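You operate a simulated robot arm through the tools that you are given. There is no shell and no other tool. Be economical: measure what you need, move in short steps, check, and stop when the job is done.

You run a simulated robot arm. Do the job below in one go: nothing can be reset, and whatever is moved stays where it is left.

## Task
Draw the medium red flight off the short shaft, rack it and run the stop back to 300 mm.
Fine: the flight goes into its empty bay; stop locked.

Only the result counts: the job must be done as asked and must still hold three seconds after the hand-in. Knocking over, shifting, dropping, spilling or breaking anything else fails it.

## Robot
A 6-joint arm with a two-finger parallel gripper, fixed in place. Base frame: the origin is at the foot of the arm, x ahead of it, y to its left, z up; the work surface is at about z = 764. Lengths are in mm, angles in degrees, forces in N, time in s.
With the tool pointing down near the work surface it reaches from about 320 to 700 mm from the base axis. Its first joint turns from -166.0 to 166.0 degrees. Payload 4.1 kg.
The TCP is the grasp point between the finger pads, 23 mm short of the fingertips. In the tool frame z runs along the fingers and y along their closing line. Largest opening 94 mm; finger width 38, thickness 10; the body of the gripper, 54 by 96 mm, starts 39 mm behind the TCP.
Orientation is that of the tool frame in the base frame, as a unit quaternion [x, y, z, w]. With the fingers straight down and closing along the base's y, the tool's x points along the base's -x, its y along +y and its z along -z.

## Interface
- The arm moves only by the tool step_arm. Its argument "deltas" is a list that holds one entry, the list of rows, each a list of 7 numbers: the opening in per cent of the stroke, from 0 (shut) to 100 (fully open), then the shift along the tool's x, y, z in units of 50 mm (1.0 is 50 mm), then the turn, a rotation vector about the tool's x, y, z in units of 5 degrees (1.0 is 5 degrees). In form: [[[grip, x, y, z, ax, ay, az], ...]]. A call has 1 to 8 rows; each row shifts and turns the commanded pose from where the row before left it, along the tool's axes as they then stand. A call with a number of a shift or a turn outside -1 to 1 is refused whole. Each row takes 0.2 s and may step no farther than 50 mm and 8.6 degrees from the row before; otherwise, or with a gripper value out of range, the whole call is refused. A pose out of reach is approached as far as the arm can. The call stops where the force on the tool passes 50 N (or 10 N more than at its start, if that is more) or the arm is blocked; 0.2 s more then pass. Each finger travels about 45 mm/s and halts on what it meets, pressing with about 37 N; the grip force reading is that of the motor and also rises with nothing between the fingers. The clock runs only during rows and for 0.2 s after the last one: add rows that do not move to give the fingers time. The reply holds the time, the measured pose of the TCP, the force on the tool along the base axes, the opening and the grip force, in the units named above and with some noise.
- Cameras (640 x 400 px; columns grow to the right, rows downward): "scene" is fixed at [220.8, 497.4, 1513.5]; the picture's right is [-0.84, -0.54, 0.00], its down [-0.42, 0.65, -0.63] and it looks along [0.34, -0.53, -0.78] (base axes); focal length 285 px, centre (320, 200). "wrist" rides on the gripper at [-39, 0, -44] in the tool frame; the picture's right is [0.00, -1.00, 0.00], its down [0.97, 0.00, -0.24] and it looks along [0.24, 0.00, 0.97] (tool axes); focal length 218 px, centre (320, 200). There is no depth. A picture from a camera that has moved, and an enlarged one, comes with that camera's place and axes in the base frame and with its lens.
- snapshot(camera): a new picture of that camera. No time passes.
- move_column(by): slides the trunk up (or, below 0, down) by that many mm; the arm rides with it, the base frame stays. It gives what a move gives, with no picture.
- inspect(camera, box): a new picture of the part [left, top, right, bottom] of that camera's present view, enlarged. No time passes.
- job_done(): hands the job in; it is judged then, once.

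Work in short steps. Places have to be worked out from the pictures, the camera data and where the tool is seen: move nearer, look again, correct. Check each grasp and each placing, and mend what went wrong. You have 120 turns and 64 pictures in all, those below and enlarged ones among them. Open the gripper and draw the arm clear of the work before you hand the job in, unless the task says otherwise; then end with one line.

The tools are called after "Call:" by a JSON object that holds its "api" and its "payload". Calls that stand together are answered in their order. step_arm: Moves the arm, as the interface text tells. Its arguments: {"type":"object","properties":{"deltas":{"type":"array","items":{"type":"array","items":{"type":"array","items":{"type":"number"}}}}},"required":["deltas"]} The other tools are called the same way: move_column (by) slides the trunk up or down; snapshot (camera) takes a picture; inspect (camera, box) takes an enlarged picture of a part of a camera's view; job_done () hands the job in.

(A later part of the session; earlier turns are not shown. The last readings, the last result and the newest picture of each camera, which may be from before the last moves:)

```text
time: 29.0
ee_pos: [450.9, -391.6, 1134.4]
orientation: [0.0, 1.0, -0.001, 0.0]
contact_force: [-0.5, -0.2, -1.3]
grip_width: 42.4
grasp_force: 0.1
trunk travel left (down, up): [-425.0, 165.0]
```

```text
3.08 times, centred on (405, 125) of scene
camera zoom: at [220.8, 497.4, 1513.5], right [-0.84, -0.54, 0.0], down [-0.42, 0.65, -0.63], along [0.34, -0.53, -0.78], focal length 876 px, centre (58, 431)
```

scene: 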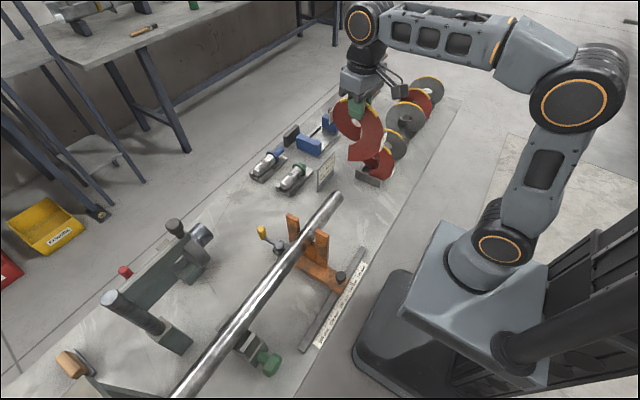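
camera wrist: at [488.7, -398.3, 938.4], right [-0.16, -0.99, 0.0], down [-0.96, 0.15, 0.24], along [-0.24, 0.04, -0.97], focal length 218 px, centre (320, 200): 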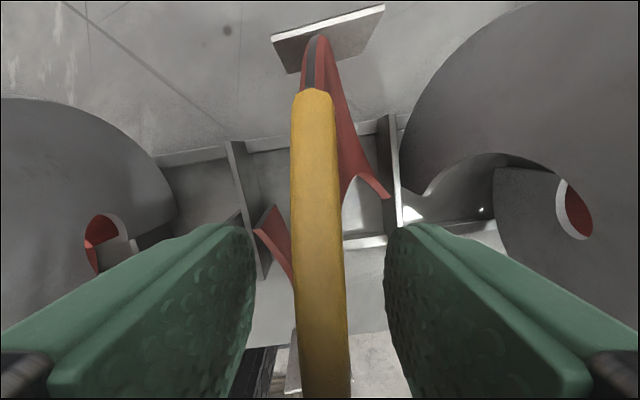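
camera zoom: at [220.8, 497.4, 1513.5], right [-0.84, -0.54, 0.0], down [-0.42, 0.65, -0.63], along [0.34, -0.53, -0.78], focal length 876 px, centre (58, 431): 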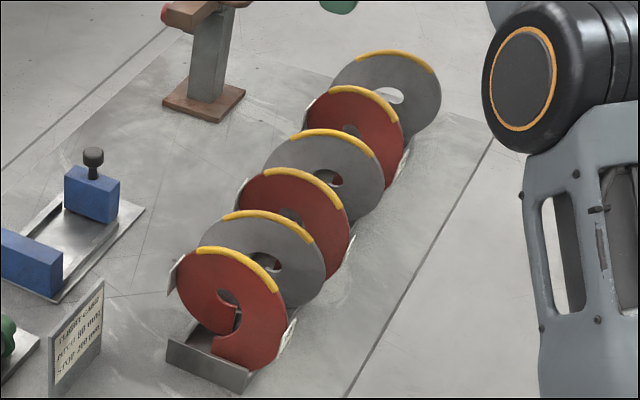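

The flight is racked in line with the others. Now I head back to the stop at height.

Call:
{"api": "step_arm", "payload": {"deltas": [[[45, 0, 1, 0, 0, 0, 0], [45, 0, 1, 0, 0, 0, 0], [45, 0, 1, 0, 0, 0, 0], [45, 0, 1, 0, 0, 0, 0], [45, 0, 1, 0, 0, 0, 0], [45, 0, 1, 0, 0, 0, 0], [45, 0, 1, 0, 0, 0, 0], [45, 0, 1, 0, 0, 0, 0]]]}}

Call:
{"api": "step_arm", "payload": {"deltas": [[[45, 0, 1, 0, 0, 0, 0], [45, 0, 1, 0, 0, 0, 0], [45, 0, 1, 0, 0, 0, 0], [45, 0, 1, 0, 0, 0, 0], [45, 0, 0, 0, 0, 0, 0]]]}}

Call:
{"api": "snapshot", "payload": {"camera": "wrist"}}

Call:
{"api": "inspect", "payload": {"camera": "scene", "box": [240, 190, 370, 310]}}

```text
time: 30.8
ee_pos: [449.0, 12.6, 1130.8]
orientation: [0.001, 1.0, 0.001, 0.0]
contact_force: [0.0, 0.4, -0.3]
grip_width: 42.2
grasp_force: 0.0
trunk travel left (down, up): [-425.0, 165.0]
```

```text
time: 32.0
ee_pos: [453.2, 208.6, 1134.0]
orientation: [0.001, 1.0, 0.001, 0.0]
contact_force: [-1.1, 0.7, -0.8]
grip_width: 42.3
grasp_force: 0.1
trunk travel left (down, up): [-425.0, 165.0]
```

```text
22 pictures are left
camera wrist: at [493.9, 208.5, 1176.4], right [0.0, -1.0, 0.0], down [-0.97, 0.0, 0.24], along [-0.24, 0.0, -0.97], focal length 218 px, centre (320, 200)
```

wrist: 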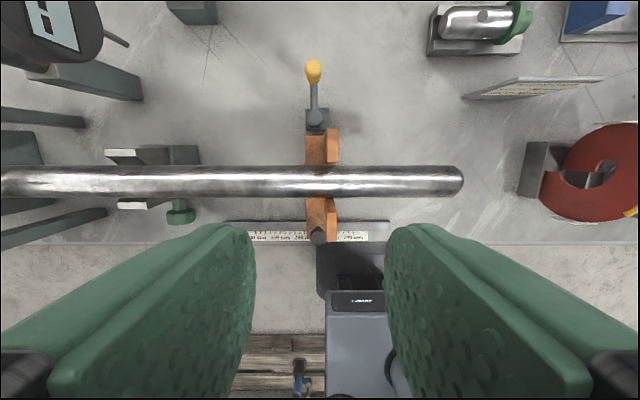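

```text
3.33 times, centred on (305, 250) of scene
camera zoom: at [220.8, 497.4, 1513.5], right [-0.84, -0.54, 0.0], down [-0.42, 0.65, -0.63], along [0.34, -0.53, -0.78], focal length 949 px, centre (370, 33)
```

zoom: 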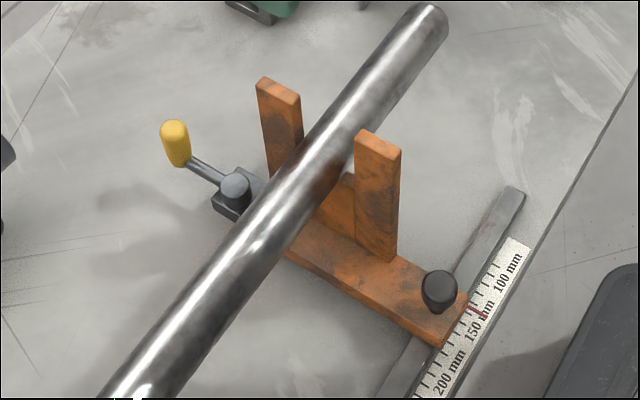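

I zoom in on the lever/block and on the knob/scale to understand the lock.

Call:
{"api": "inspect", "payload": {"camera": "wrist", "box": [285, 50, 355, 140]}}

Call:
{"api": "inspect", "payload": {"camera": "wrist", "box": [240, 190, 400, 250]}}

Call:
{"api": "inspect", "payload": {"camera": "scene", "box": [250, 215, 290, 265]}}

```text
4.44 times, centred on (320, 95) of wrist
camera zoom: at [493.9, 208.5, 1176.4], right [0.0, -1.0, 0.0], down [-0.97, 0.0, 0.24], along [-0.24, 0.0, -0.97], focal length 970 px, centre (320, 667)
```

zoom: 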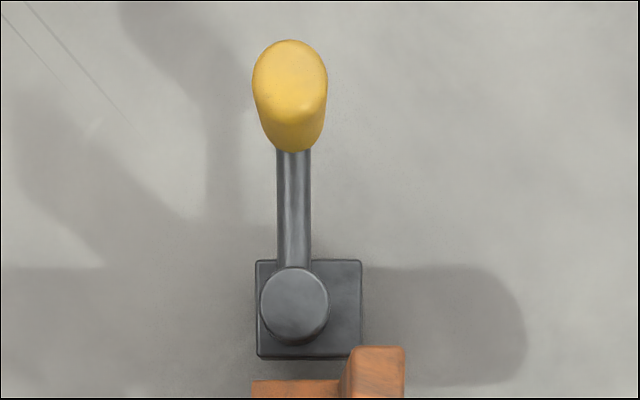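

```text
4.00 times, centred on (320, 220) of wrist
camera zoom: at [493.9, 208.5, 1176.4], right [0.0, -1.0, 0.0], down [-0.97, 0.0, 0.24], along [-0.24, 0.0, -0.97], focal length 873 px, centre (320, 120)
```

zoom: 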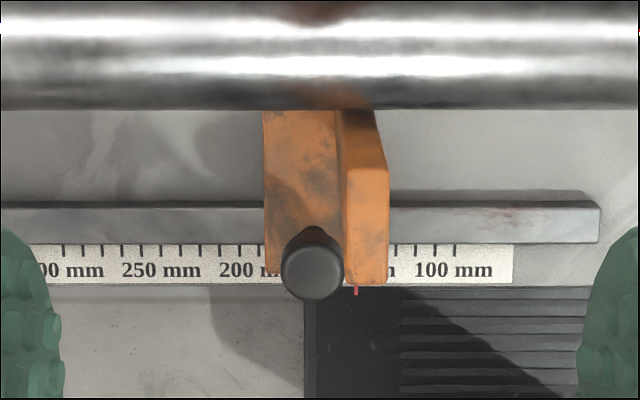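

```text
8.00 times, centred on (270, 240) of scene
camera zoom: at [220.8, 497.4, 1513.5], right [-0.84, -0.54, 0.0], down [-0.42, 0.65, -0.63], along [0.34, -0.53, -0.78], focal length 2277 px, centre (720, -120)
```

zoom: 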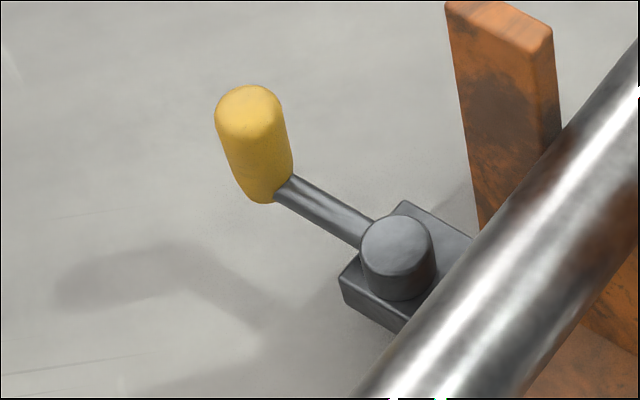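

The stop reads 150 and its front face lies at y≈190; 300 mm would be at y≈340. I plan to grip the near upright (x≈388–423, y≈189–202, top≈945) and feel whether the stop is locked. First I go above it.

Call:
{"api": "step_arm", "payload": {"deltas": [[[45, 0.52, -0.13, 0, 0, 0, 0], [45, 0.52, -0.13, 0.6, 0, 0, 0], [45, 0, 0, 0.8, 0, 0, 0], [45, 0, 0, 0.8, 0, 0, 0], [45, 0, 0, 0.7, 0, 0, 0], [45, 0, 0, 0, 0, 0, 0]]]}}

Call:
{"api": "snapshot", "payload": {"camera": "wrist"}}

```text
time: 33.4
ee_pos: [397.0, 191.5, 991.2]
orientation: [0.0, 1.0, 0.0, 0.0]
contact_force: [-0.3, 0.0, 0.5]
grip_width: 42.7
grasp_force: 0.0
trunk travel left (down, up): [-425.0, 165.0]
```

```text
17 pictures are left
camera wrist: at [437.9, 192.0, 1033.7], right [0.0, -1.0, 0.0], down [-0.97, 0.0, 0.24], along [-0.24, 0.0, -0.97], focal length 218 px, centre (320, 200)
```

wrist: 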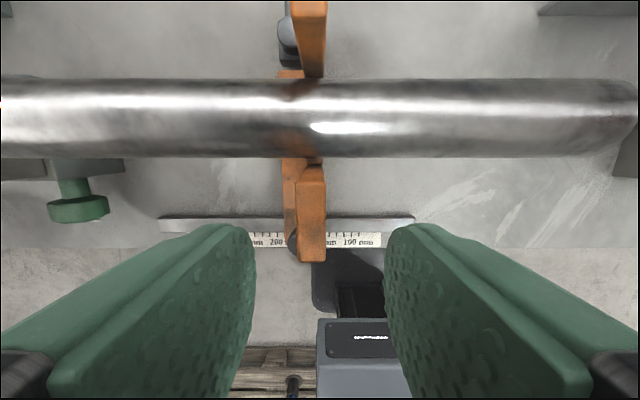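

The upright is at y≈195.5, between the fingers. I go down to z≈933 and close gently on it.

Call:
{"api": "step_arm", "payload": {"deltas": [[[45, -0.06, 0.08, 0.4, 0, 0, 0], [45, 0, 0, 0.4, 0, 0, 0], [45, 0, 0, 0.36, 0, 0, 0], [45, 0, 0, 0, 0, 0, 0]]]}}

Call:
{"api": "step_arm", "payload": {"deltas": [[[10, 0, 0, 0, 0, 0, 0], [10, 0, 0, 0, 0, 0, 0], [10, 0, 0, 0, 0, 0, 0]]]}}

```text
time: 34.4
ee_pos: [402.0, 200.2, 932.5]
orientation: [0.001, 1.0, 0.0, 0.0]
contact_force: [-0.8, 0.1, 0.0]
grip_width: 42.2
grasp_force: 0.0
trunk travel left (down, up): [-425.0, 165.0]
```

```text
time: 35.2
ee_pos: [401.0, 198.6, 932.2]
orientation: [0.0, 1.0, 0.0, -0.001]
contact_force: [1.3, -13.9, -1.8]
grip_width: 15.1
grasp_force: 6.4
trunk travel left (down, up): [-425.0, 165.0]
```

One pad meets the upright with 14 N sideways. I close fully with a small -y correction and read again.

Call:
{"api": "step_arm", "payload": {"deltas": [[[0, 0, -0.05, 0, 0, 0, 0], [0, 0, 0, 0, 0, 0, 0], [0, 0, 0, 0, 0, 0, 0]]]}}

Call:
{"api": "step_arm", "payload": {"deltas": [[[0, 0, 0.04, 0, 0, 0, 0], [0, 0, 0, 0, 0, 0, 0]]]}}

```text
time: 36.0
ee_pos: [402.2, 197.5, 932.6]
orientation: [0.0, 1.0, 0.001, 0.001]
contact_force: [4.2, -4.2, 2.4]
grip_width: 12.0
grasp_force: 44.8
trunk travel left (down, up): [-425.0, 165.0]
```

```text
time: 36.6
ee_pos: [401.3, 197.6, 931.6]
orientation: [0.0, 1.0, 0.0, 0.0]
contact_force: [7.8, -18.6, 7.1]
grip_width: 11.7
grasp_force: 45.2
trunk travel left (down, up): [-425.0, 165.0]
```

A 2 mm push only raised the force, so the stop is locked. I back off, release, and go up; next I unlock with the yellow lever (pivot ≈(536,217), handle ≈(597,218), top ≈858).

Call:
{"api": "step_arm", "payload": {"deltas": [[[0, 0, -0.05, 0, 0, 0, 0], [40, 0, 0, 0, 0, 0, 0], [40, 0, 0, 0, 0, 0, 0], [40, 0, 0, -0.5, 0, 0, 0], [40, 0, 0, -0.9, 0, 0, 0], [40, 0, 0, -0.5, 0, 0, 0]]]}}

Call:
{"api": "step_arm", "payload": {"deltas": [[[45, -1, 0.1, 0, 0, 0, 0], [45, -1, 0.1, 0, 0, 0, 0], [45, -1, 0.1, 0, 0, 0, 0], [45, -0.8, 0.1, 0, 0, 0, 0], [45, 0, 0, 0.4, 0, 0, 0], [45, 0, 0, 0.6, 0, 0, 0], [45, 0, 0, 0, 0, 0, 0]]]}}

Call:
{"api": "snapshot", "payload": {"camera": "wrist"}}

```text
time: 38.0
ee_pos: [400.8, 198.6, 1028.0]
orientation: [0.0, 1.0, 0.0, -0.001]
contact_force: [-0.8, -0.4, 0.1]
grip_width: 37.6
grasp_force: 0.1
trunk travel left (down, up): [-425.0, 165.0]
```

```text
refused: row 1 steps farther than a row can; nothing moved
```

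```text
16 pictures are left
camera wrist: at [441.8, 198.4, 1071.0], right [0.0, -1.0, 0.0], down [-0.97, 0.0, 0.24], along [-0.24, 0.0, -0.97], focal length 218 px, centre (320, 200)
```

wrist: 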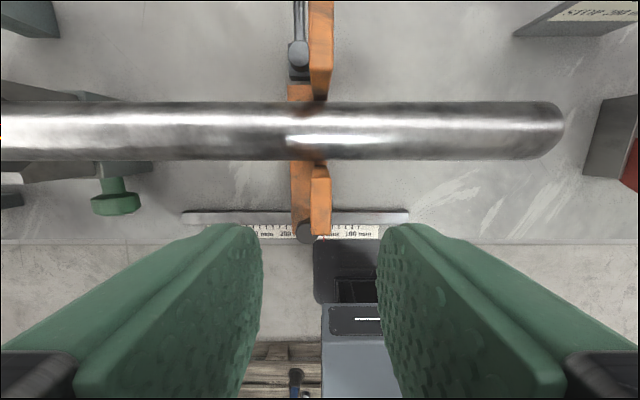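

The combined step was just over the limit. I repeat it with smaller rows, to about (590, 217, 980).

Call:
{"api": "step_arm", "payload": {"deltas": [[[45, -0.95, 0.1, 0, 0, 0, 0], [45, -0.95, 0.1, 0, 0, 0, 0], [45, -0.95, 0.1, 0, 0, 0, 0], [45, -0.95, 0.08, 0, 0, 0, 0], [45, 0, 0, 0.5, 0, 0, 0], [45, 0, 0, 0.5, 0, 0, 0], [45, 0, 0, 0, 0, 0, 0]]]}}

Call:
{"api": "snapshot", "payload": {"camera": "wrist"}}

```text
time: 39.6
ee_pos: [590.8, 213.6, 974.7]
orientation: [0.0, 1.0, 0.0, 0.0]
contact_force: [-1.1, -0.1, 0.2]
grip_width: 42.4
grasp_force: 0.1
trunk travel left (down, up): [-425.0, 165.0]
```

```text
15 pictures are left
camera wrist: at [630.7, 213.8, 1018.7], right [0.0, -1.0, 0.0], down [-0.97, 0.0, 0.24], along [-0.24, 0.0, -0.97], focal length 218 px, centre (320, 200)
```

wrist: 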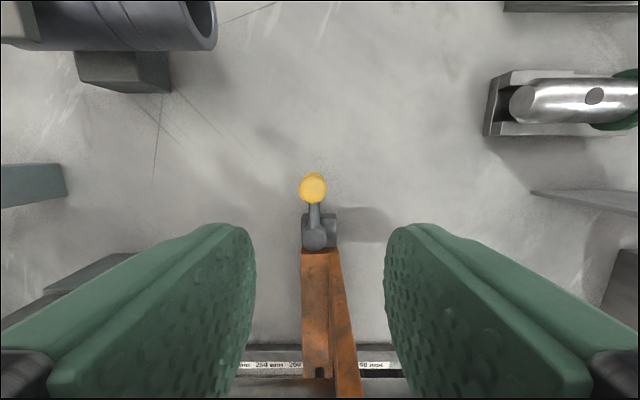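

Handle seen at about (600, 219), pivot about (542, 219). I move over it, go down to z≈848 and look before gripping.

Call:
{"api": "step_arm", "payload": {"deltas": [[[45, -0.17, 0.1, 0.4, 0, 0, 0], [45, 0, 0, 0.8, 0, 0, 0], [45, 0, 0, 0.8, 0, 0, 0], [45, 0, 0, 0.52, 0, 0, 0], [45, 0, 0, 0, 0, 0, 0]]]}}

Call:
{"api": "snapshot", "payload": {"camera": "wrist"}}

```text
time: 40.8
ee_pos: [598.9, 221.4, 852.0]
orientation: [0.0, 1.0, 0.0, 0.0]
contact_force: [0.8, -0.4, 0.1]
grip_width: 42.4
grasp_force: 0.0
trunk travel left (down, up): [-425.0, 165.0]
```

```text
14 pictures are left
camera wrist: at [638.4, 221.0, 894.3], right [0.0, -1.0, 0.0], down [-0.97, 0.0, 0.24], along [-0.24, 0.0, -0.97], focal length 218 px, centre (320, 200)
```

wrist: 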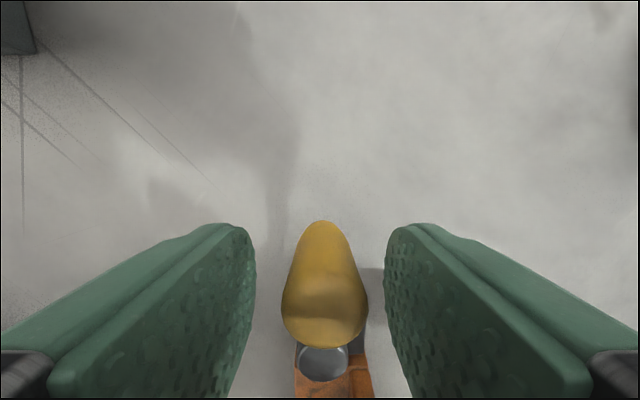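

The handle is centred, its top close to TCP height. I go 9 mm lower and close on it.

Call:
{"api": "step_arm", "payload": {"deltas": [[[45, 0, 0, 0.18, 0, 0, 0], [45, 0, 0, 0, 0, 0, 0], [0, 0, 0, 0, 0, 0, 0], [0, 0, 0, 0, 0, 0, 0], [0, 0, 0, 0, 0, 0, 0], [0, 0, 0, 0, 0, 0, 0]]]}}

```text
time: 42.2
ee_pos: [599.1, 219.9, 842.9]
orientation: [0.0, 1.0, -0.001, 0.0]
contact_force: [-0.5, 0.5, -0.3]
grip_width: 23.1
grasp_force: 44.8
trunk travel left (down, up): [-425.0, 165.0]
```

Gripped (23 mm). I try one 5° swing toward +y and read the force.

Call:
{"api": "step_arm", "payload": {"deltas": [[[0, 0.004, 0.101, 0, 0, 0, -1], [0, 0, 0, 0, 0, 0, 0]]]}}

```text
time: 42.8
ee_pos: [598.5, 220.2, 842.7]
orientation: [-0.043, 0.999, -0.001, -0.001]
contact_force: [-1.9, -19.9, 1.0]
grip_width: 22.7
grasp_force: 45.4
trunk travel left (down, up): [-425.0, 165.0]
```

That way resists with 20 N and no motion. I return and try 5° toward -y.

Call:
{"api": "step_arm", "payload": {"deltas": [[[0, 0, -0.101, 0, 0, 0, 1], [0, 0, 0, 0, 0, 0, 0], [0, 0.004, -0.101, 0, 0, 0, 1], [0, 0, 0, 0, 0, 0, 0]]]}}

```text
time: 43.8
ee_pos: [598.2, 215.9, 843.0]
orientation: [0.044, 0.999, 0.0, 0.001]
contact_force: [-1.5, 4.7, 3.8]
grip_width: 23.0
grasp_force: 45.0
trunk travel left (down, up): [-425.0, 165.0]
```

It follows toward -y with little force. I swing on by 25°.

Call:
{"api": "step_arm", "payload": {"deltas": [[[0, 0.004, -0.101, 0, 0, 0, 1], [0, 0.004, -0.101, 0, 0, 0, 1], [0, 0.004, -0.101, 0, 0, 0, 1], [0, 0.004, -0.101, 0, 0, 0, 1], [0, 0.004, -0.101, 0, 0, 0, 1], [0, 0, 0, 0, 0, 0, 0]]]}}

```text
time: 45.2
ee_pos: [592.2, 190.6, 842.8]
orientation: [0.26, 0.966, 0.001, 0.001]
contact_force: [-3.3, -0.1, 14.0]
grip_width: 22.9
grasp_force: 45.2
trunk travel left (down, up): [-425.0, 165.0]
```

Moving well at 30°; a 14 N upward force has built up, so I let the tool rise slightly as I continue.

Call:
{"api": "step_arm", "payload": {"deltas": [[[0, 0.004, -0.101, -0.02, 0, 0, 1], [0, 0.004, -0.101, -0.02, 0, 0, 1], [0, 0.004, -0.101, 0, 0, 0, 1], [0, 0.004, -0.101, 0, 0, 0, 1], [0, 0, 0, 0, 0, 0, 0]]]}}

Call:
{"api": "snapshot", "payload": {"camera": "wrist"}}

```text
time: 46.4
ee_pos: [578.1, 174.0, 843.1]
orientation: [0.424, 0.906, -0.002, -0.001]
contact_force: [-2.3, -2.8, -7.1]
grip_width: 23.0
grasp_force: 45.7
trunk travel left (down, up): [-425.0, 165.0]
```

```text
13 pictures are left
camera wrist: at [604.4, 144.2, 885.0], right [-0.77, -0.64, 0.0], down [-0.62, 0.75, 0.24], along [-0.16, 0.18, -0.97], focal length 218 px, centre (320, 200)
```

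wrist: 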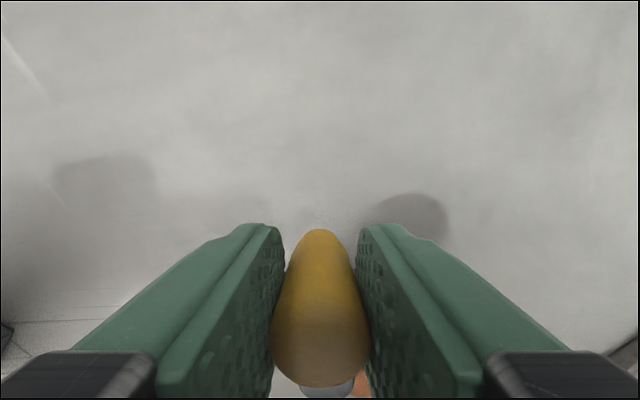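

At 50° the handle is still held well. I continue by 25° more.

Call:
{"api": "step_arm", "payload": {"deltas": [[[0, 0.004, -0.101, 0.01, 0, 0, 1], [0, 0.004, -0.101, 0, 0, 0, 1], [0, 0.004, -0.101, 0, 0, 0, 1], [0, 0.004, -0.101, 0, 0, 0, 1], [0, 0.004, -0.101, 0, 0, 0, 1], [0, 0, 0, 0, 0, 0, 0]]]}}

```text
time: 47.8
ee_pos: [555.7, 163.0, 841.9]
orientation: [0.609, 0.793, -0.001, -0.001]
contact_force: [4.6, -8.4, -8.2]
grip_width: 22.7
grasp_force: 45.1
trunk travel left (down, up): [-425.0, 165.0]
```

Call:
{"api": "step_arm", "payload": {"deltas": [[[0, 0.004, -0.101, 0, 0, 0, 1], [0, 0.004, -0.101, 0, 0, 0, 1], [0, 0.004, -0.101, 0, 0, 0, 1], [0, 0, 0, 0, 0, 0, 0]]]}}

```text
time: 48.8
ee_pos: [540.5, 162.2, 843.1]
orientation: [0.708, 0.706, -0.001, -0.001]
contact_force: [-0.1, -5.7, -9.6]
grip_width: 22.8
grasp_force: 45.0
trunk travel left (down, up): [-425.0, 165.0]
```

At 90°. I test 5° more for an end stop.

Call:
{"api": "step_arm", "payload": {"deltas": [[[0, 0.004, -0.101, 0, 0, 0, 1], [0, 0, 0, 0, 0, 0, 0]]]}}

```text
time: 49.4
ee_pos: [535.8, 161.6, 842.3]
orientation: [0.738, 0.675, 0.0, -0.001]
contact_force: [-2.4, -5.6, -12.7]
grip_width: 23.4
grasp_force: 45.4
trunk travel left (down, up): [-425.0, 165.0]
```

It turns freely past 90°. I return to 90° and, using the lever as a strut, try moving the stop 5 mm toward +y (now tool +x).

Call:
{"api": "step_arm", "payload": {"deltas": [[[0, 0.004, 0.101, 0, 0, 0, -1], [0, 0, 0, 0, 0, 0, 0], [0, 0.06, 0, 0, 0, 0, 0], [0, 0.06, 0, 0, 0, 0, 0], [0, 0, 0, 0, 0, 0, 0]]]}}

```text
time: 50.6
ee_pos: [541.4, 165.8, 842.3]
orientation: [0.706, 0.708, 0.0, -0.001]
contact_force: [-6.1, -8.5, -13.0]
grip_width: 22.8
grasp_force: 44.8
trunk travel left (down, up): [-425.0, 165.0]
```

The stop follows with only ~8 N. I move 30 mm and check the force.

Call:
{"api": "step_arm", "payload": {"deltas": [[[0, 0.15, 0, -0.02, 0, 0, 0], [0, 0.15, 0, -0.02, 0, 0, 0], [0, 0.15, 0, 0, 0, 0, 0], [0, 0.15, 0, 0, 0, 0, 0], [0, 0, 0, 0, 0, 0, 0]]]}}

Call:
{"api": "inspect", "payload": {"camera": "scene", "box": [240, 190, 370, 360]}}

```text
time: 51.8
ee_pos: [541.4, 197.9, 842.0]
orientation: [0.707, 0.707, -0.003, -0.001]
contact_force: [-4.5, -5.2, -31.7]
grip_width: 22.8
grasp_force: 44.7
trunk travel left (down, up): [-425.0, 165.0]
```

```text
2.35 times, centred on (305, 275) of scene
camera zoom: at [220.8, 497.4, 1513.5], right [-0.84, -0.54, 0.0], down [-0.42, 0.65, -0.63], along [0.34, -0.53, -0.78], focal length 670 px, centre (355, 24)
```

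zoom: 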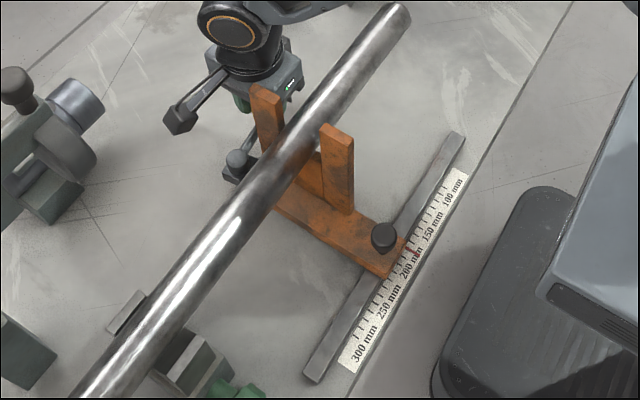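

The stop slides (reads about 186). The downward pull is from my raising the tool, so I lower 2.5 mm and slide 80 mm on.

Call:
{"api": "step_arm", "payload": {"deltas": [[[0, 0, 0, 0.05, 0, 0, 0], [0, 0.27, 0, 0, 0, 0, 0], [0, 0.27, 0, 0, 0, 0, 0], [0, 0.27, 0, 0, 0, 0, 0], [0, 0.27, 0, 0, 0, 0, 0], [0, 0.27, 0, 0, 0, 0, 0], [0, 0.27, 0, 0, 0, 0, 0], [0, 0, 0, 0, 0, 0, 0]]]}}

```text
time: 53.6
ee_pos: [541.5, 279.2, 842.1]
orientation: [0.707, 0.707, 0.001, 0.0]
contact_force: [10.4, -2.3, 2.1]
grip_width: 22.8
grasp_force: 45.1
trunk travel left (down, up): [-425.0, 165.0]
```

Good: about 267 mm now. I move 28 mm more and read the scale.

Call:
{"api": "step_arm", "payload": {"deltas": [[[0, 0.19, 0, 0, 0, 0, 0], [0, 0.19, 0, 0, 0, 0, 0], [0, 0.18, 0, 0, 0, 0, 0], [0, 0, 0, 0, 0, 0, 0]]]}}

Call:
{"api": "inspect", "payload": {"camera": "scene", "box": [290, 290, 370, 360]}}

```text
time: 54.6
ee_pos: [541.9, 304.8, 843.9]
orientation: [0.707, 0.707, -0.001, -0.001]
contact_force: [1.8, -14.1, 6.7]
grip_width: 23.0
grasp_force: 44.9
trunk travel left (down, up): [-425.0, 165.0]
```

```text
5.71 times, centred on (330, 325) of scene
camera zoom: at [220.8, 497.4, 1513.5], right [-0.84, -0.54, 0.0], down [-0.42, 0.65, -0.63], along [0.34, -0.53, -0.78], focal length 1626 px, centre (263, -514)
```

zoom: 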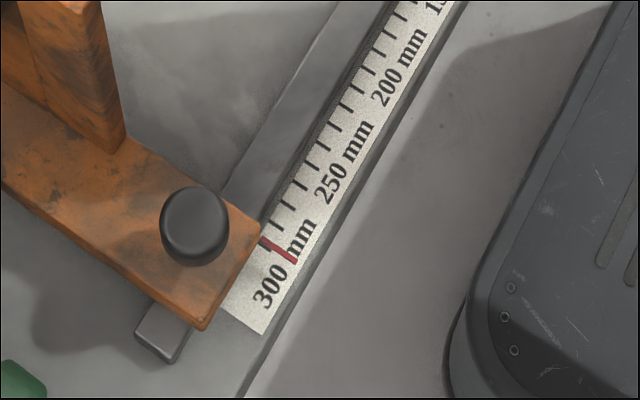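

The pointer is close to 300. I enlarge more to read the ticks.

Call:
{"api": "inspect", "payload": {"camera": "scene", "box": [312, 305, 352, 350]}}

```text
8.89 times, centred on (332, 328) of scene
camera zoom: at [220.8, 497.4, 1513.5], right [-0.84, -0.54, 0.0], down [-0.42, 0.65, -0.63], along [0.34, -0.53, -0.78], focal length 2530 px, centre (213, -933)
```

zoom: 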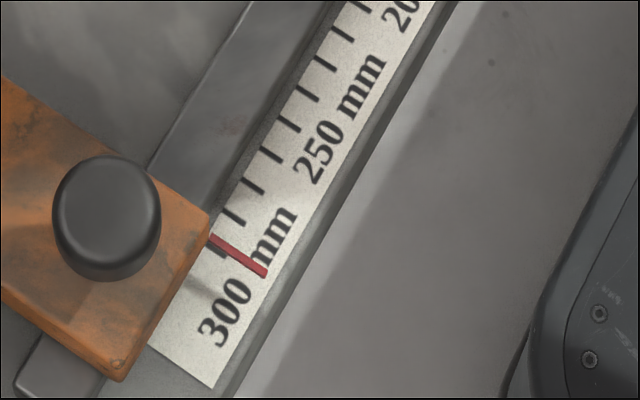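

Raw reading is ~298 with parallax uncertain, so I want an overhead look. I release the lever, rise straight up, then turn back to yaw 0.

Call:
{"api": "step_arm", "payload": {"deltas": [[[45, 0, 0, 0, 0, 0, 0], [45, 0, 0, 0, 0, 0, 0], [45, 0, 0, 0, 0, 0, 0], [45, 0, 0, -0.4, 0, 0, 0], [45, 0, 0, -0.9, 0, 0, 0], [45, 0, 0, -0.9, 0, 0, 0], [45, 0, 0, -0.9, 0, 0, 0], [45, 0, 0, -0.5, 0, 0, 0]]]}}

Call:
{"api": "step_arm", "payload": {"deltas": [[[45, 0, 0, 0, 0, 0, -1], [45, 0, 0, 0, 0, 0, -1], [45, 0, 0, 0, 0, 0, -1], [45, 0, 0, 0, 0, 0, -1], [45, 0, 0, 0, 0, 0, -1], [45, 0, 0, 0, 0, 0, -1], [45, 0, 0, 0, 0, 0, -1], [45, 0, 0, 0, 0, 0, -1]]]}}

Call:
{"api": "step_arm", "payload": {"deltas": [[[45, 0, 0, 0, 0, 0, -1], [45, 0, 0, 0, 0, 0, -1], [45, 0, 0, 0, 0, 0, -1], [45, 0, 0, 0, 0, 0, -1], [45, 0, 0, 0, 0, 0, -1], [45, 0, 0, 0, 0, 0, -1], [45, 0, 0, 0, 0, 0, -1], [45, 0, 0, 0, 0, 0, -1]]]}}

Call:
{"api": "step_arm", "payload": {"deltas": [[[45, 0, 0, 0, 0, 0, -1], [45, 0, 0, 0, 0, 0, -1], [45, 0.9, 0, 0, 0, 0, 0], [45, 0.9, 0.2, 0, 0, 0, 0], [45, 0.9, 0.35, 0, 0, 0, 0], [45, 0, 0, 0, 0, 0, 0]]]}}

```text
time: 55.8
ee_pos: [533.2, 301.2, 882.6]
orientation: [0.704, 0.71, -0.022, -0.002]
contact_force: [-5.9, -4.3, -2.1]
grip_width: 42.1
grasp_force: 0.0
trunk travel left (down, up): [-425.0, 165.0]
stopped in row 5: the force on the tool passed its limit (the readings are from after the stop); the commanded pose is now the measured one
```

```text
time: 57.6
ee_pos: [534.9, 299.8, 880.6]
orientation: [0.418, 0.908, -0.019, -0.009]
contact_force: [0.5, 0.3, 0.5]
grip_width: 42.3
grasp_force: 0.1
trunk travel left (down, up): [-425.0, 165.0]
```

```text
time: 59.4
ee_pos: [534.2, 301.4, 881.1]
orientation: [0.083, 0.996, -0.014, -0.015]
contact_force: [0.4, -0.8, 0.0]
grip_width: 42.3
grasp_force: 0.0
trunk travel left (down, up): [-425.0, 165.0]
```

```text
time: 60.1
ee_pos: [536.2, 299.8, 883.0]
orientation: [0.006, 1.0, -0.008, -0.004]
contact_force: [27.7, -2.2, -8.1]
grip_width: 42.1
grasp_force: 0.0
trunk travel left (down, up): [-425.0, 165.0]
stopped in row 3: the force on the tool passed its limit (the readings are from after the stop); the commanded pose is now the measured one
```

The rise was halted by contact and the later moves ran lower than intended. I stop and look at what happened.

Call:
{"api": "snapshot", "payload": {"camera": "scene"}}

Call:
{"api": "snapshot", "payload": {"camera": "wrist"}}

```text
9 pictures are left
```

scene: 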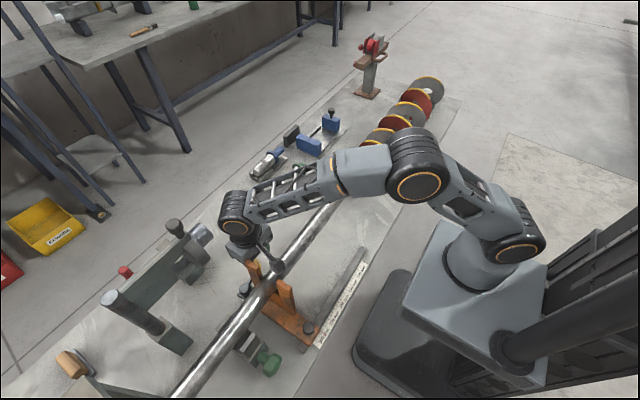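

```text
8 pictures are left
camera wrist: at [576.7, 299.3, 925.6], right [-0.01, -1.0, 0.02], down [-0.97, 0.02, 0.25], along [-0.25, -0.01, -0.97], focal length 218 px, centre (320, 200)
```

wrist: 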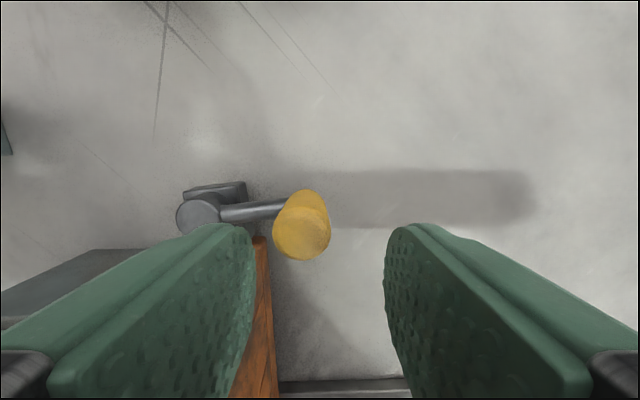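

The left finger has touched the far upright's side. I ease 5 mm toward +x and then rise in checked steps.

Call:
{"api": "step_arm", "payload": {"deltas": [[[45, -0.14, 0, 0, 0, 0, 0], [45, 0, 0, -0.4, 0, 0, 0], [45, 0, 0, -0.6, 0, 0, 0], [45, 0, 0, 0, 0, 0, 0]]]}}

```text
time: 61.1
ee_pos: [538.3, 300.6, 937.1]
orientation: [0.004, 1.0, -0.009, -0.004]
contact_force: [-0.4, 0.0, -0.3]
grip_width: 42.4
grasp_force: 0.0
trunk travel left (down, up): [-425.0, 165.0]
```

Clear. I rise further, level the tool, then go over the near upright.

Call:
{"api": "step_arm", "payload": {"deltas": [[[45, 0, 0, -0.7, -0.2, -0.09, -0.09], [45, 0, 0, -0.9, 0, 0, 0], [45, 0, 0, -0.7, 0, 0, 0], [45, 0, 0, 0, 0, 0, 0]]]}}

Call:
{"api": "step_arm", "payload": {"deltas": [[[45, 0.9, 0.25, 0, 0, 0, 0], [45, 0.9, 0.25, 0, 0, 0, 0], [45, 0.9, 0.25, 0, 0, 0, 0], [45, 0.1, 0.05, 0, 0, 0, 0], [45, 0, 0, 0, 0, 0, 0]]]}}

Call:
{"api": "inspect", "payload": {"camera": "wrist", "box": [220, 150, 440, 260]}}

```text
time: 62.1
ee_pos: [540.3, 302.1, 1050.3]
orientation: [0.0, 1.0, 0.0, 0.001]
contact_force: [0.5, -0.7, 0.0]
grip_width: 42.1
grasp_force: 0.0
trunk travel left (down, up): [-425.0, 165.0]
```

```text
time: 63.3
ee_pos: [395.6, 343.0, 1049.7]
orientation: [0.0, 1.0, 0.001, 0.0]
contact_force: [-0.3, -0.4, 1.3]
grip_width: 42.4
grasp_force: 0.0
trunk travel left (down, up): [-425.0, 165.0]
```

```text
2.91 times, centred on (330, 205) of wrist
camera zoom: at [436.8, 344.0, 1093.2], right [0.0, -1.0, 0.0], down [-0.97, 0.0, 0.24], along [-0.24, 0.0, -0.97], focal length 635 px, centre (291, 186)
```

zoom: 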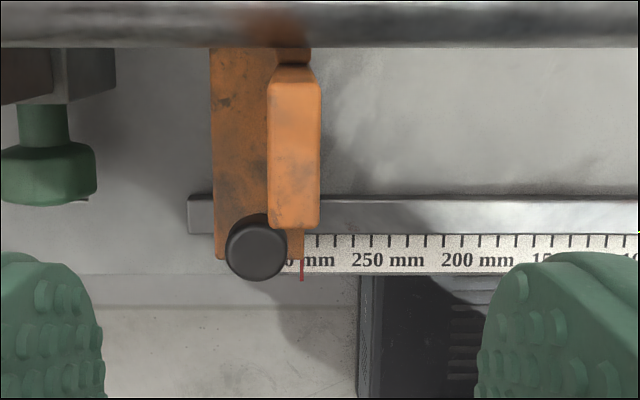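

The pointer reads about 298. I zoom for an exact reading.

Call:
{"api": "inspect", "payload": {"camera": "wrist", "box": [315, 215, 375, 250]}}

```text
10.67 times, centred on (345, 232) of wrist
camera zoom: at [436.8, 344.0, 1093.2], right [0.0, -1.0, 0.0], down [-0.97, 0.0, 0.24], along [-0.24, 0.0, -0.97], focal length 2328 px, centre (53, -147)
```

zoom: 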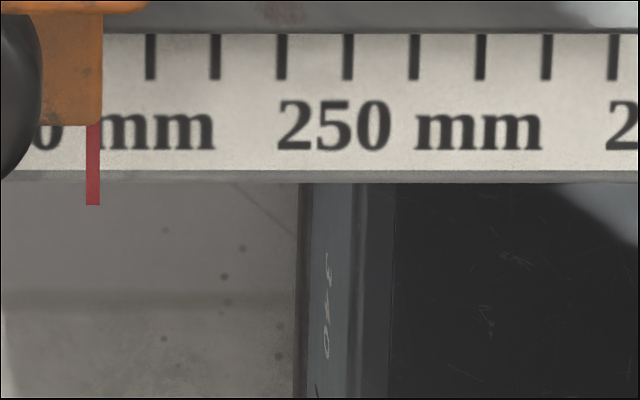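

The tick at 290 is 58 px from the pointer with 66 px per 10 mm, so the stop reads ≈299. Good; the lock swing comes next. I go over the handle at yaw 0, offset a bit to +x so the body clears the upright.

Call:
{"api": "step_arm", "payload": {"deltas": [[[45, -0.76, -0.17, 0, 0, 0, 0], [45, -0.76, -0.17, 0, 0, 0, 0], [45, -0.76, -0.17, 0, 0, 0, 0], [45, -0.75, -0.17, 0, 0, 0, 0], [45, 0, 0, 0.6, 0, 0, 0], [45, 0, 0, 0.6, 0, 0, 0], [45, 0, 0, 0, 0, 0, 0]]]}}

Call:
{"api": "snapshot", "payload": {"camera": "wrist"}}

```text
time: 64.9
ee_pos: [549.4, 308.8, 990.7]
orientation: [0.001, 1.0, 0.001, -0.001]
contact_force: [-0.3, 0.3, 1.5]
grip_width: 42.2
grasp_force: 0.0
trunk travel left (down, up): [-425.0, 165.0]
```

```text
5 pictures are left
camera wrist: at [589.1, 307.2, 1032.8], right [0.0, -1.0, 0.0], down [-0.97, 0.0, 0.24], along [-0.24, 0.0, -0.97], focal length 218 px, centre (320, 200)
```

wrist: 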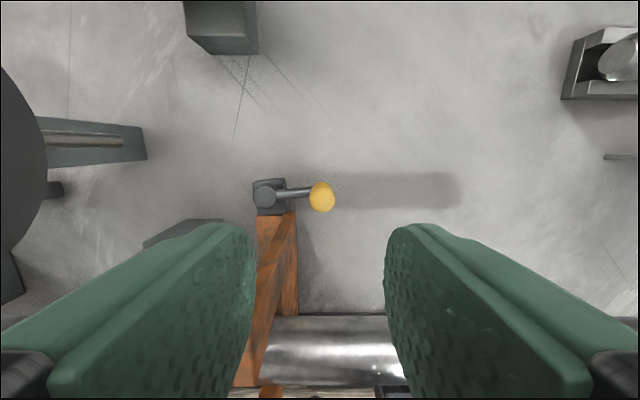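

Handle at (545, 306.5), pivot at (539.5, 365). I descend around the handle to z≈851 and close.

Call:
{"api": "step_arm", "payload": {"deltas": [[[45, -0.04, -0.03, 0.7, 0, 0, 0], [45, 0, 0, 0.8, 0, 0, 0], [45, 0, 0, 0.7, 0, 0, 0], [45, 0, 0, 0.4, 0, 0, 0], [45, 0, 0, 0.18, 0, 0, 0], [45, 0, 0, 0, 0, 0, 0]]]}}

```text
time: 66.1
ee_pos: [557.4, 309.6, 865.1]
orientation: [0.001, 1.0, 0.007, 0.007]
contact_force: [7.3, -0.9, 11.2]
grip_width: 42.1
grasp_force: 0.1
trunk travel left (down, up): [-425.0, 165.0]
stopped in row 6: the force on the tool passed its limit (the readings are from after the stop); the commanded pose is now the measured one
```

Something on the tool's +x side (the bracket with the box) evidently met the upright or shaft. I rise clear, then turn the tool the other way (+90° about base z) so that this side points to free -y space.

Call:
{"api": "step_arm", "payload": {"deltas": [[[45, 0, 0, -0.3, 0, 0, 0], [45, 0, 0, -0.7, 0, 0, 0], [45, 0, 0, -0.9, 0, 0, 0], [45, 0, 0, -0.7, 0, 0, 0], [45, 0, 0, 0, 0, 0, 0]]]}}

```text
time: 67.3
ee_pos: [553.5, 308.4, 994.4]
orientation: [0.002, 1.0, 0.006, 0.005]
contact_force: [0.1, 0.5, 0.7]
grip_width: 42.4
grasp_force: 0.1
trunk travel left (down, up): [-425.0, 165.0]
```

Call:
{"api": "step_arm", "payload": {"deltas": [[[45, 0, 0, 0, 0.14, 0.11, -0.05], [45, 0, 0, 0, 0, 0, -1], [45, 0, 0, 0, 0, 0, -1], [45, 0, 0, 0, 0, 0, -1], [45, 0, 0, 0, 0, 0, -1], [45, 0, 0, 0, 0, 0, -1], [45, 0, 0, 0, 0, 0, -1], [45, 0, 0, 0, 0, 0, -1]]]}}

Call:
{"api": "step_arm", "payload": {"deltas": [[[45, 0, 0, 0, 0, 0, -1], [45, 0, 0, 0, 0, 0, -1], [45, 0, 0, 0, 0, 0, -1], [45, 0, 0, 0, 0, 0, -1], [45, 0, 0, 0, 0, 0, -1], [45, 0, 0, 0, 0, 0, -1], [45, 0, 0, 0, 0, 0, -1], [45, 0, 0, 0, 0, 0, 0]]]}}

```text
time: 69.1
ee_pos: [554.3, 308.0, 992.7]
orientation: [-0.301, 0.954, -0.001, 0.001]
contact_force: [0.1, -0.2, 0.9]
grip_width: 42.2
grasp_force: 0.0
trunk travel left (down, up): [-425.0, 165.0]
```

```text
time: 70.9
ee_pos: [554.4, 309.3, 991.7]
orientation: [-0.575, 0.818, -0.001, 0.001]
contact_force: [-0.5, -0.9, 0.1]
grip_width: 42.2
grasp_force: 0.1
trunk travel left (down, up): [-425.0, 165.0]
```

At 70°; four more rows to 90°, then I look with the scene camera.

Call:
{"api": "step_arm", "payload": {"deltas": [[[45, 0, 0, 0, 0, 0, -1], [45, 0, 0, 0, 0, 0, -1], [45, 0, 0, 0, 0, 0, -1], [45, 0, 0, 0, 0, 0, -1], [45, 0, 0, 0, 0, 0, -1], [45, 0, 0, 0, 0, 0, 0]]]}}

Call:
{"api": "inspect", "payload": {"camera": "scene", "box": [150, 160, 340, 320]}}

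```text
time: 72.3
ee_pos: [555.9, 308.5, 993.7]
orientation: [0.738, -0.675, 0.001, 0.0]
contact_force: [-0.3, -0.3, 0.6]
grip_width: 42.4
grasp_force: 0.2
trunk travel left (down, up): [-425.0, 165.0]
```

```text
2.50 times, centred on (245, 240) of scene
camera zoom: at [220.8, 497.4, 1513.5], right [-0.84, -0.54, 0.0], down [-0.42, 0.65, -0.63], along [0.34, -0.53, -0.78], focal length 712 px, centre (508, 100)
```

zoom: 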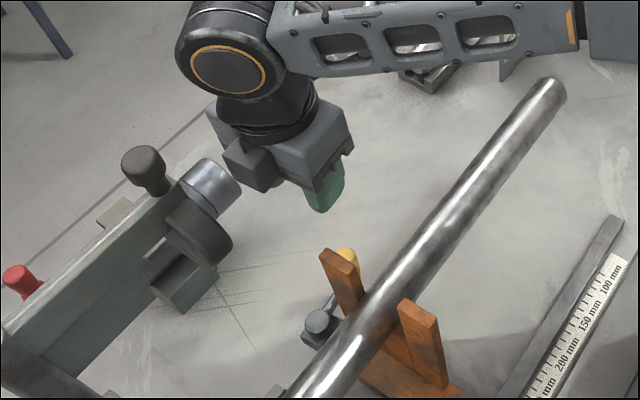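

The tool is now turned so its camera side faces +y with free room. I move over the handle (TCP slightly outboard to clear the upright) and descend.

Call:
{"api": "step_arm", "payload": {"deltas": [[[45, 0.167, 0.205, 0, 0, 0, 0], [45, 0, 0, 0.8, 0, 0, 0], [45, 0, 0, 0.8, 0, 0, 0], [45, 0, 0, 0.5, 0, 0, 0], [45, 0, 0, 0, 0, 0, 0]]]}}

Call:
{"api": "inspect", "payload": {"camera": "wrist", "box": [200, 150, 440, 400]}}

```text
time: 73.5
ee_pos: [548.6, 302.3, 887.0]
orientation: [0.738, -0.675, 0.0, -0.001]
contact_force: [-0.5, -0.4, 0.3]
grip_width: 42.3
grasp_force: 0.0
trunk travel left (down, up): [-425.0, 165.0]
```

```text
1.60 times, centred on (320, 275) of wrist
camera zoom: at [545.5, 340.6, 930.7], right [1.0, 0.09, 0.0], down [0.09, -0.97, 0.24], along [0.02, -0.24, -0.97], focal length 349 px, centre (320, 80)
```

zoom: 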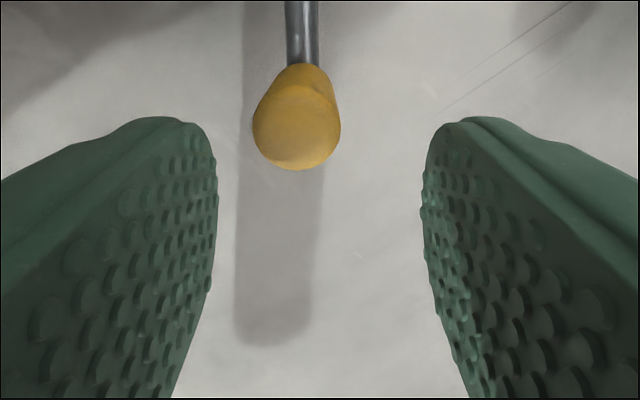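

The handle is 6 mm off to tool +y. I correct, go down to z≈844 and close.

Call:
{"api": "step_arm", "payload": {"deltas": [[[45, 0.01, 0.12, 0.3, 0, 0, 0], [45, 0, 0, 0.4, 0, 0, 0], [45, 0, 0, 0.16, 0, 0, 0], [45, 0, 0, 0, 0, 0, 0], [0, 0, 0, 0, 0, 0, 0], [0, 0, 0, 0, 0, 0, 0], [0, 0, 0, 0, 0, 0, 0], [0, 0, 0, 0, 0, 0, 0]]]}}

```text
time: 75.3
ee_pos: [541.5, 297.9, 844.0]
orientation: [0.738, -0.675, 0.001, 0.0]
contact_force: [0.2, 0.3, -1.3]
grip_width: 22.8
grasp_force: 45.3
trunk travel left (down, up): [-425.0, 165.0]
```

Gripped. I swing back 20° toward the locked position, the tool turning with it, and watch the force.

Call:
{"api": "step_arm", "payload": {"deltas": [[[0, -0.005, -0.113, 0, 0, 0, -1], [0, -0.005, -0.113, 0, 0, 0, -1], [0, -0.005, -0.113, 0, 0, 0, -1], [0, -0.005, -0.113, 0, 0, 0, -1], [0, 0, 0, 0, 0, 0, 0]]]}}

```text
time: 76.5
ee_pos: [561.2, 303.9, 844.3]
orientation: [0.844, -0.536, 0.0, 0.001]
contact_force: [7.3, -4.2, -7.5]
grip_width: 23.0
grasp_force: 44.8
trunk travel left (down, up): [-425.0, 165.0]
```

Call:
{"api": "step_arm", "payload": {"deltas": [[[0, -0.005, -0.113, 0, 0, 0, -1], [0, -0.005, -0.113, 0, 0, 0, -1], [0, -0.005, -0.113, 0, 0, 0, -1], [0, -0.005, -0.113, 0, 0, 0, -1], [0, -0.005, -0.113, 0, 0, 0, -1], [0, 0, 0, 0, 0, 0, 0]]]}}

```text
time: 77.9
ee_pos: [584.5, 321.2, 844.4]
orientation: [0.94, -0.341, 0.0, 0.0]
contact_force: [3.8, -5.4, -3.4]
grip_width: 23.0
grasp_force: 44.7
trunk travel left (down, up): [-425.0, 165.0]
```

Halfway, forces low. I continue 25°.

Call:
{"api": "step_arm", "payload": {"deltas": [[[0, -0.005, -0.113, 0, 0, 0, -1], [0, -0.005, -0.113, 0, 0, 0, -1], [0, -0.005, -0.113, 0, 0, 0, -1], [0, -0.005, -0.113, 0, 0, 0, -1], [0, -0.005, -0.113, 0, 0, 0, -1], [0, 0, 0, 0, 0, 0, 0]]]}}

```text
time: 79.3
ee_pos: [599.1, 347.0, 843.5]
orientation: [0.992, -0.128, 0.0, 0.001]
contact_force: [12.0, -3.9, -15.5]
grip_width: 23.1
grasp_force: 45.4
trunk travel left (down, up): [-425.0, 165.0]
```

Call:
{"api": "step_arm", "payload": {"deltas": [[[0, 0, -0.113, 0.02, 0, 0, -1], [0, -0.005, -0.113, 0, 0, 0, -1], [0, -0.005, -0.113, 0, 0, 0, -1], [0, 0, 0, 0, 0, 0, 0]]]}}

```text
time: 80.3
ee_pos: [600.5, 351.3, 844.0]
orientation: [1.0, -0.004, -0.003, 0.0]
contact_force: [-10.0, 1.6, -26.6]
grip_width: 22.6
grasp_force: 45.0
trunk travel left (down, up): [-425.0, 165.0]
```

The arm ran out of reach (TCP lags at y≈351, radius ~696). I open, draw 15 mm inward to regrip the handle nearer the base, and carry on.

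Call:
{"api": "step_arm", "payload": {"deltas": [[[45, 0, 0.16, 0, 0, 0, 0], [45, 0, 0, 0, 0, 0, 0], [45, -0.15, 0, 0, 0, 0, 0], [45, -0.15, 0, 0, 0, 0, 0], [45, 0, 0, 0, 0, 0, 0]]]}}

Call:
{"api": "inspect", "payload": {"camera": "wrist", "box": [200, 150, 440, 400]}}

```text
time: 81.5
ee_pos: [586.6, 351.9, 844.9]
orientation: [1.0, -0.001, 0.0, -0.001]
contact_force: [0.2, 0.3, 0.3]
grip_width: 42.4
grasp_force: 0.0
trunk travel left (down, up): [-425.0, 165.0]
```

```text
1.60 times, centred on (320, 275) of wrist
camera zoom: at [548.5, 350.3, 887.4], right [0.0, 1.0, 0.0], down [0.97, 0.0, 0.24], along [0.24, 0.0, -0.97], focal length 349 px, centre (320, 80)
```

zoom: 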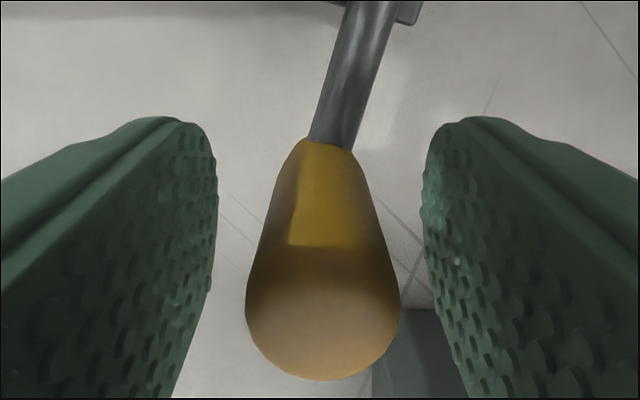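

The handle is centred, lever about -15°. I shift 4 mm further in, close, and push the last 15 mm toward +y.

Call:
{"api": "step_arm", "payload": {"deltas": [[[45, -0.08, 0, 0, 0, 0, 0], [0, 0, 0, 0, 0, 0, 0], [0, 0, 0, 0, 0, 0, 0], [0, 0, 0, 0, 0, 0, 0], [0, 0.02, -0.1, 0, 0, 0, 0], [0, 0.01, -0.1, 0, 0, 0, 0], [0, 0, 0, 0, 0, 0, 0]]]}}

```text
time: 83.1
ee_pos: [584.0, 350.7, 844.9]
orientation: [1.0, -0.006, -0.004, -0.002]
contact_force: [-32.1, 8.0, -14.4]
grip_width: 22.8
grasp_force: 45.0
trunk travel left (down, up): [-425.0, 165.0]
```

The arm seems at a wrist joint limit at this yaw (y does not advance though close in). I open, turn the tool back 20°, and regrip.

Call:
{"api": "step_arm", "payload": {"deltas": [[[45, -0.02, 0.2, 0, 0, 0, 0], [45, 0, 0, 0, 0, 0, 0], [45, 0, 0, 0, 0, 0, 1], [45, 0, 0, 0, 0, 0, 1], [45, 0, 0, 0, 0, 0, 1], [45, 0, 0, 0, 0, 0, 1], [45, 0, 0, 0, 0, 0, 0]]]}}

```text
time: 84.7
ee_pos: [583.5, 350.5, 845.7]
orientation: [0.984, -0.176, 0.001, -0.001]
contact_force: [0.2, -0.1, 1.2]
grip_width: 42.2
grasp_force: 0.0
trunk travel left (down, up): [-425.0, 165.0]
```

Now at 160° yaw with no forces. I close and push toward +y in small rows.

Call:
{"api": "step_arm", "payload": {"deltas": [[[0, 0, 0, 0, 0, 0, 0], [0, 0, 0, 0, 0, 0, 0], [0, 0, 0, 0, 0, 0, 0], [0, -0.021, -0.099, 0, 0, 0, 0], [0, -0.021, -0.099, 0, 0, 0, 0], [0, 0, 0, 0, 0, 0, 0]]]}}

```text
time: 86.1
ee_pos: [585.9, 351.5, 845.7]
orientation: [0.984, -0.18, -0.004, -0.002]
contact_force: [-32.8, 8.7, -10.2]
grip_width: 23.0
grasp_force: 44.8
trunk travel left (down, up): [-425.0, 165.0]
```

Still blocked at the same y, with a force along x, so something is physically in contact. I spend one picture on the area.

Call:
{"api": "inspect", "payload": {"camera": "scene", "box": [130, 140, 330, 300]}}

```text
2.50 times, centred on (230, 220) of scene
camera zoom: at [220.8, 497.4, 1513.5], right [-0.84, -0.54, 0.0], down [-0.42, 0.65, -0.63], along [0.34, -0.53, -0.78], focal length 712 px, centre (545, 150)
```

zoom: 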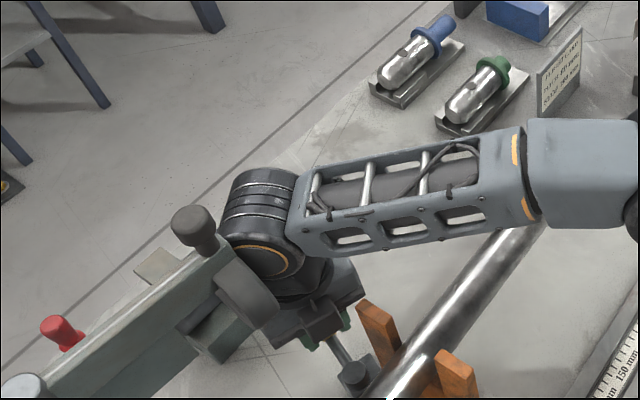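

The wrist housing is touching the tailstock tube at +y. I back off at once, release, rise, and will instead push the handle from its -y side with closed fingers, which keeps the wrist ~20 mm further from the tube.

Call:
{"api": "step_arm", "payload": {"deltas": [[[0, 0.042, 0.2, 0, 0, 0, 0], [45, 0, 0, 0, 0, 0, 0], [45, 0, 0, 0, 0, 0, 0], [45, 0.01, 0.06, 0, 0, 0, 0], [45, 0, 0, -0.3, 0, 0, 0], [45, 0, 0, -0.6, 0, 0, 0], [45, 0, 0, 0, 0, 0, 0]]]}}

```text
time: 87.5
ee_pos: [581.6, 349.0, 874.1]
orientation: [0.984, -0.177, -0.002, 0.003]
contact_force: [4.9, -5.8, -14.0]
grip_width: 42.4
grasp_force: 0.0
trunk travel left (down, up): [-425.0, 165.0]
stopped in row 6: the force on the tool passed its limit (the readings are from after the stop); the commanded pose is now the measured one
```

Rising was stopped by an overhang at z=874; the fingertips are just at the handle's top. I move away toward -y at this height in small rows.

Call:
{"api": "step_arm", "payload": {"deltas": [[[45, 0, 0, 0.04, 0, 0, 0], [45, 0.034, 0.094, 0, 0, 0, 0], [45, 0.034, 0.094, 0, 0, 0, 0], [45, 0.034, 0.094, 0, 0, 0, 0], [45, 0, 0, 0, 0, 0, 0]]]}}

```text
time: 88.7
ee_pos: [582.2, 339.9, 872.7]
orientation: [0.985, -0.172, 0.0, 0.003]
contact_force: [-0.1, 0.2, -0.5]
grip_width: 42.4
grasp_force: 0.0
trunk travel left (down, up): [-425.0, 165.0]
```

Free now. I go 30 mm further in -y, then rise.

Call:
{"api": "step_arm", "payload": {"deltas": [[[45, 0.068, 0.188, 0, 0, 0, 0], [45, 0.068, 0.188, 0, 0, 0, 0], [45, 0.068, 0.188, -0.1, 0, 0, 0], [45, 0, 0, -0.3, 0, 0, 0], [45, 0, 0, -0.3, 0, 0, 0], [0, 0, 0, 0, 0, 0, 0], [0, 0, 0, 0, 0, 0, 0], [0, 0, 0, 0, 0, 0, 0]]]}}

```text
time: 90.5
ee_pos: [579.7, 311.5, 907.2]
orientation: [0.985, -0.173, -0.001, 0.002]
contact_force: [-0.9, 0.2, -0.6]
grip_width: 0.0
grasp_force: 31.1
trunk travel left (down, up): [-425.0, 165.0]
```

Clear with fingers shut. I go down beside the handle at about (590, 311, 846) and tilt 10° so that the fingertips lead toward +y and the wrist hangs back.

Call:
{"api": "step_arm", "payload": {"deltas": [[[0, 0.207, -0.075, 0, 0, 0, 0], [0, 0, 0, 0.4, 0, 0, 0], [0, 0, 0, 0.4, 0, 0, 0], [0, 0, 0, 0.42, 0, 0, 0], [0, 0, 0, 0, 1, 0, 0], [0, 0, 0, 0, 1, 0, 0], [0, 0, 0, 0, 0, 0, 0]]]}}

```text
time: 92.1
ee_pos: [591.1, 309.8, 845.9]
orientation: [0.981, -0.173, 0.015, -0.084]
contact_force: [0.0, -0.2, 0.3]
grip_width: 0.0
grasp_force: 37.4
trunk travel left (down, up): [-425.0, 165.0]
```

The tilt is right. I push toward +y: 20 mm first.

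Call:
{"api": "step_arm", "payload": {"deltas": [[[0, -0.034, -0.093, 0.016, 0, 0, 0], [0, -0.034, -0.093, 0.016, 0, 0, 0], [0, -0.034, -0.093, 0.016, 0, 0, 0], [0, -0.034, -0.093, 0.016, 0, 0, 0], [0, 0, 0, 0, 0, 0, 0]]]}}

```text
time: 93.3
ee_pos: [590.5, 331.4, 845.6]
orientation: [0.981, -0.173, 0.014, -0.084]
contact_force: [0.7, -1.1, -0.5]
grip_width: 0.1
grasp_force: 37.0
trunk travel left (down, up): [-425.0, 165.0]
```

Call:
{"api": "step_arm", "payload": {"deltas": [[[0, -0.034, -0.093, 0.016, 0, 0, 0], [0, -0.017, -0.047, 0.008, 0, 0, 0], [0, 0, 0, 0, 0, 0, 0]]]}}

```text
time: 94.1
ee_pos: [591.4, 340.3, 845.6]
orientation: [0.982, -0.172, 0.013, -0.084]
contact_force: [0.2, -0.8, -0.2]
grip_width: 0.1
grasp_force: 37.0
trunk travel left (down, up): [-425.0, 165.0]
```

Little resistance so far; the handle should reach its end near y≈342–346. I go on in 3 mm steps.

Call:
{"api": "step_arm", "payload": {"deltas": [[[0, -0.02, -0.056, 0.01, 0, 0, 0], [0, 0, 0, 0, 0, 0, 0]]]}}

Call:
{"api": "step_arm", "payload": {"deltas": [[[0, -0.014, -0.037, 0.006, 0, 0, 0], [0, 0, 0, 0, 0, 0, 0]]]}}

```text
time: 94.7
ee_pos: [591.7, 342.1, 845.3]
orientation: [0.981, -0.172, 0.013, -0.083]
contact_force: [0.0, -0.7, 0.6]
grip_width: 0.0
grasp_force: 37.4
trunk travel left (down, up): [-425.0, 165.0]
```

```text
time: 95.3
ee_pos: [589.8, 342.9, 846.6]
orientation: [0.981, -0.172, 0.015, -0.084]
contact_force: [0.3, -1.6, -1.3]
grip_width: 0.0
grasp_force: 37.2
trunk travel left (down, up): [-425.0, 165.0]
```

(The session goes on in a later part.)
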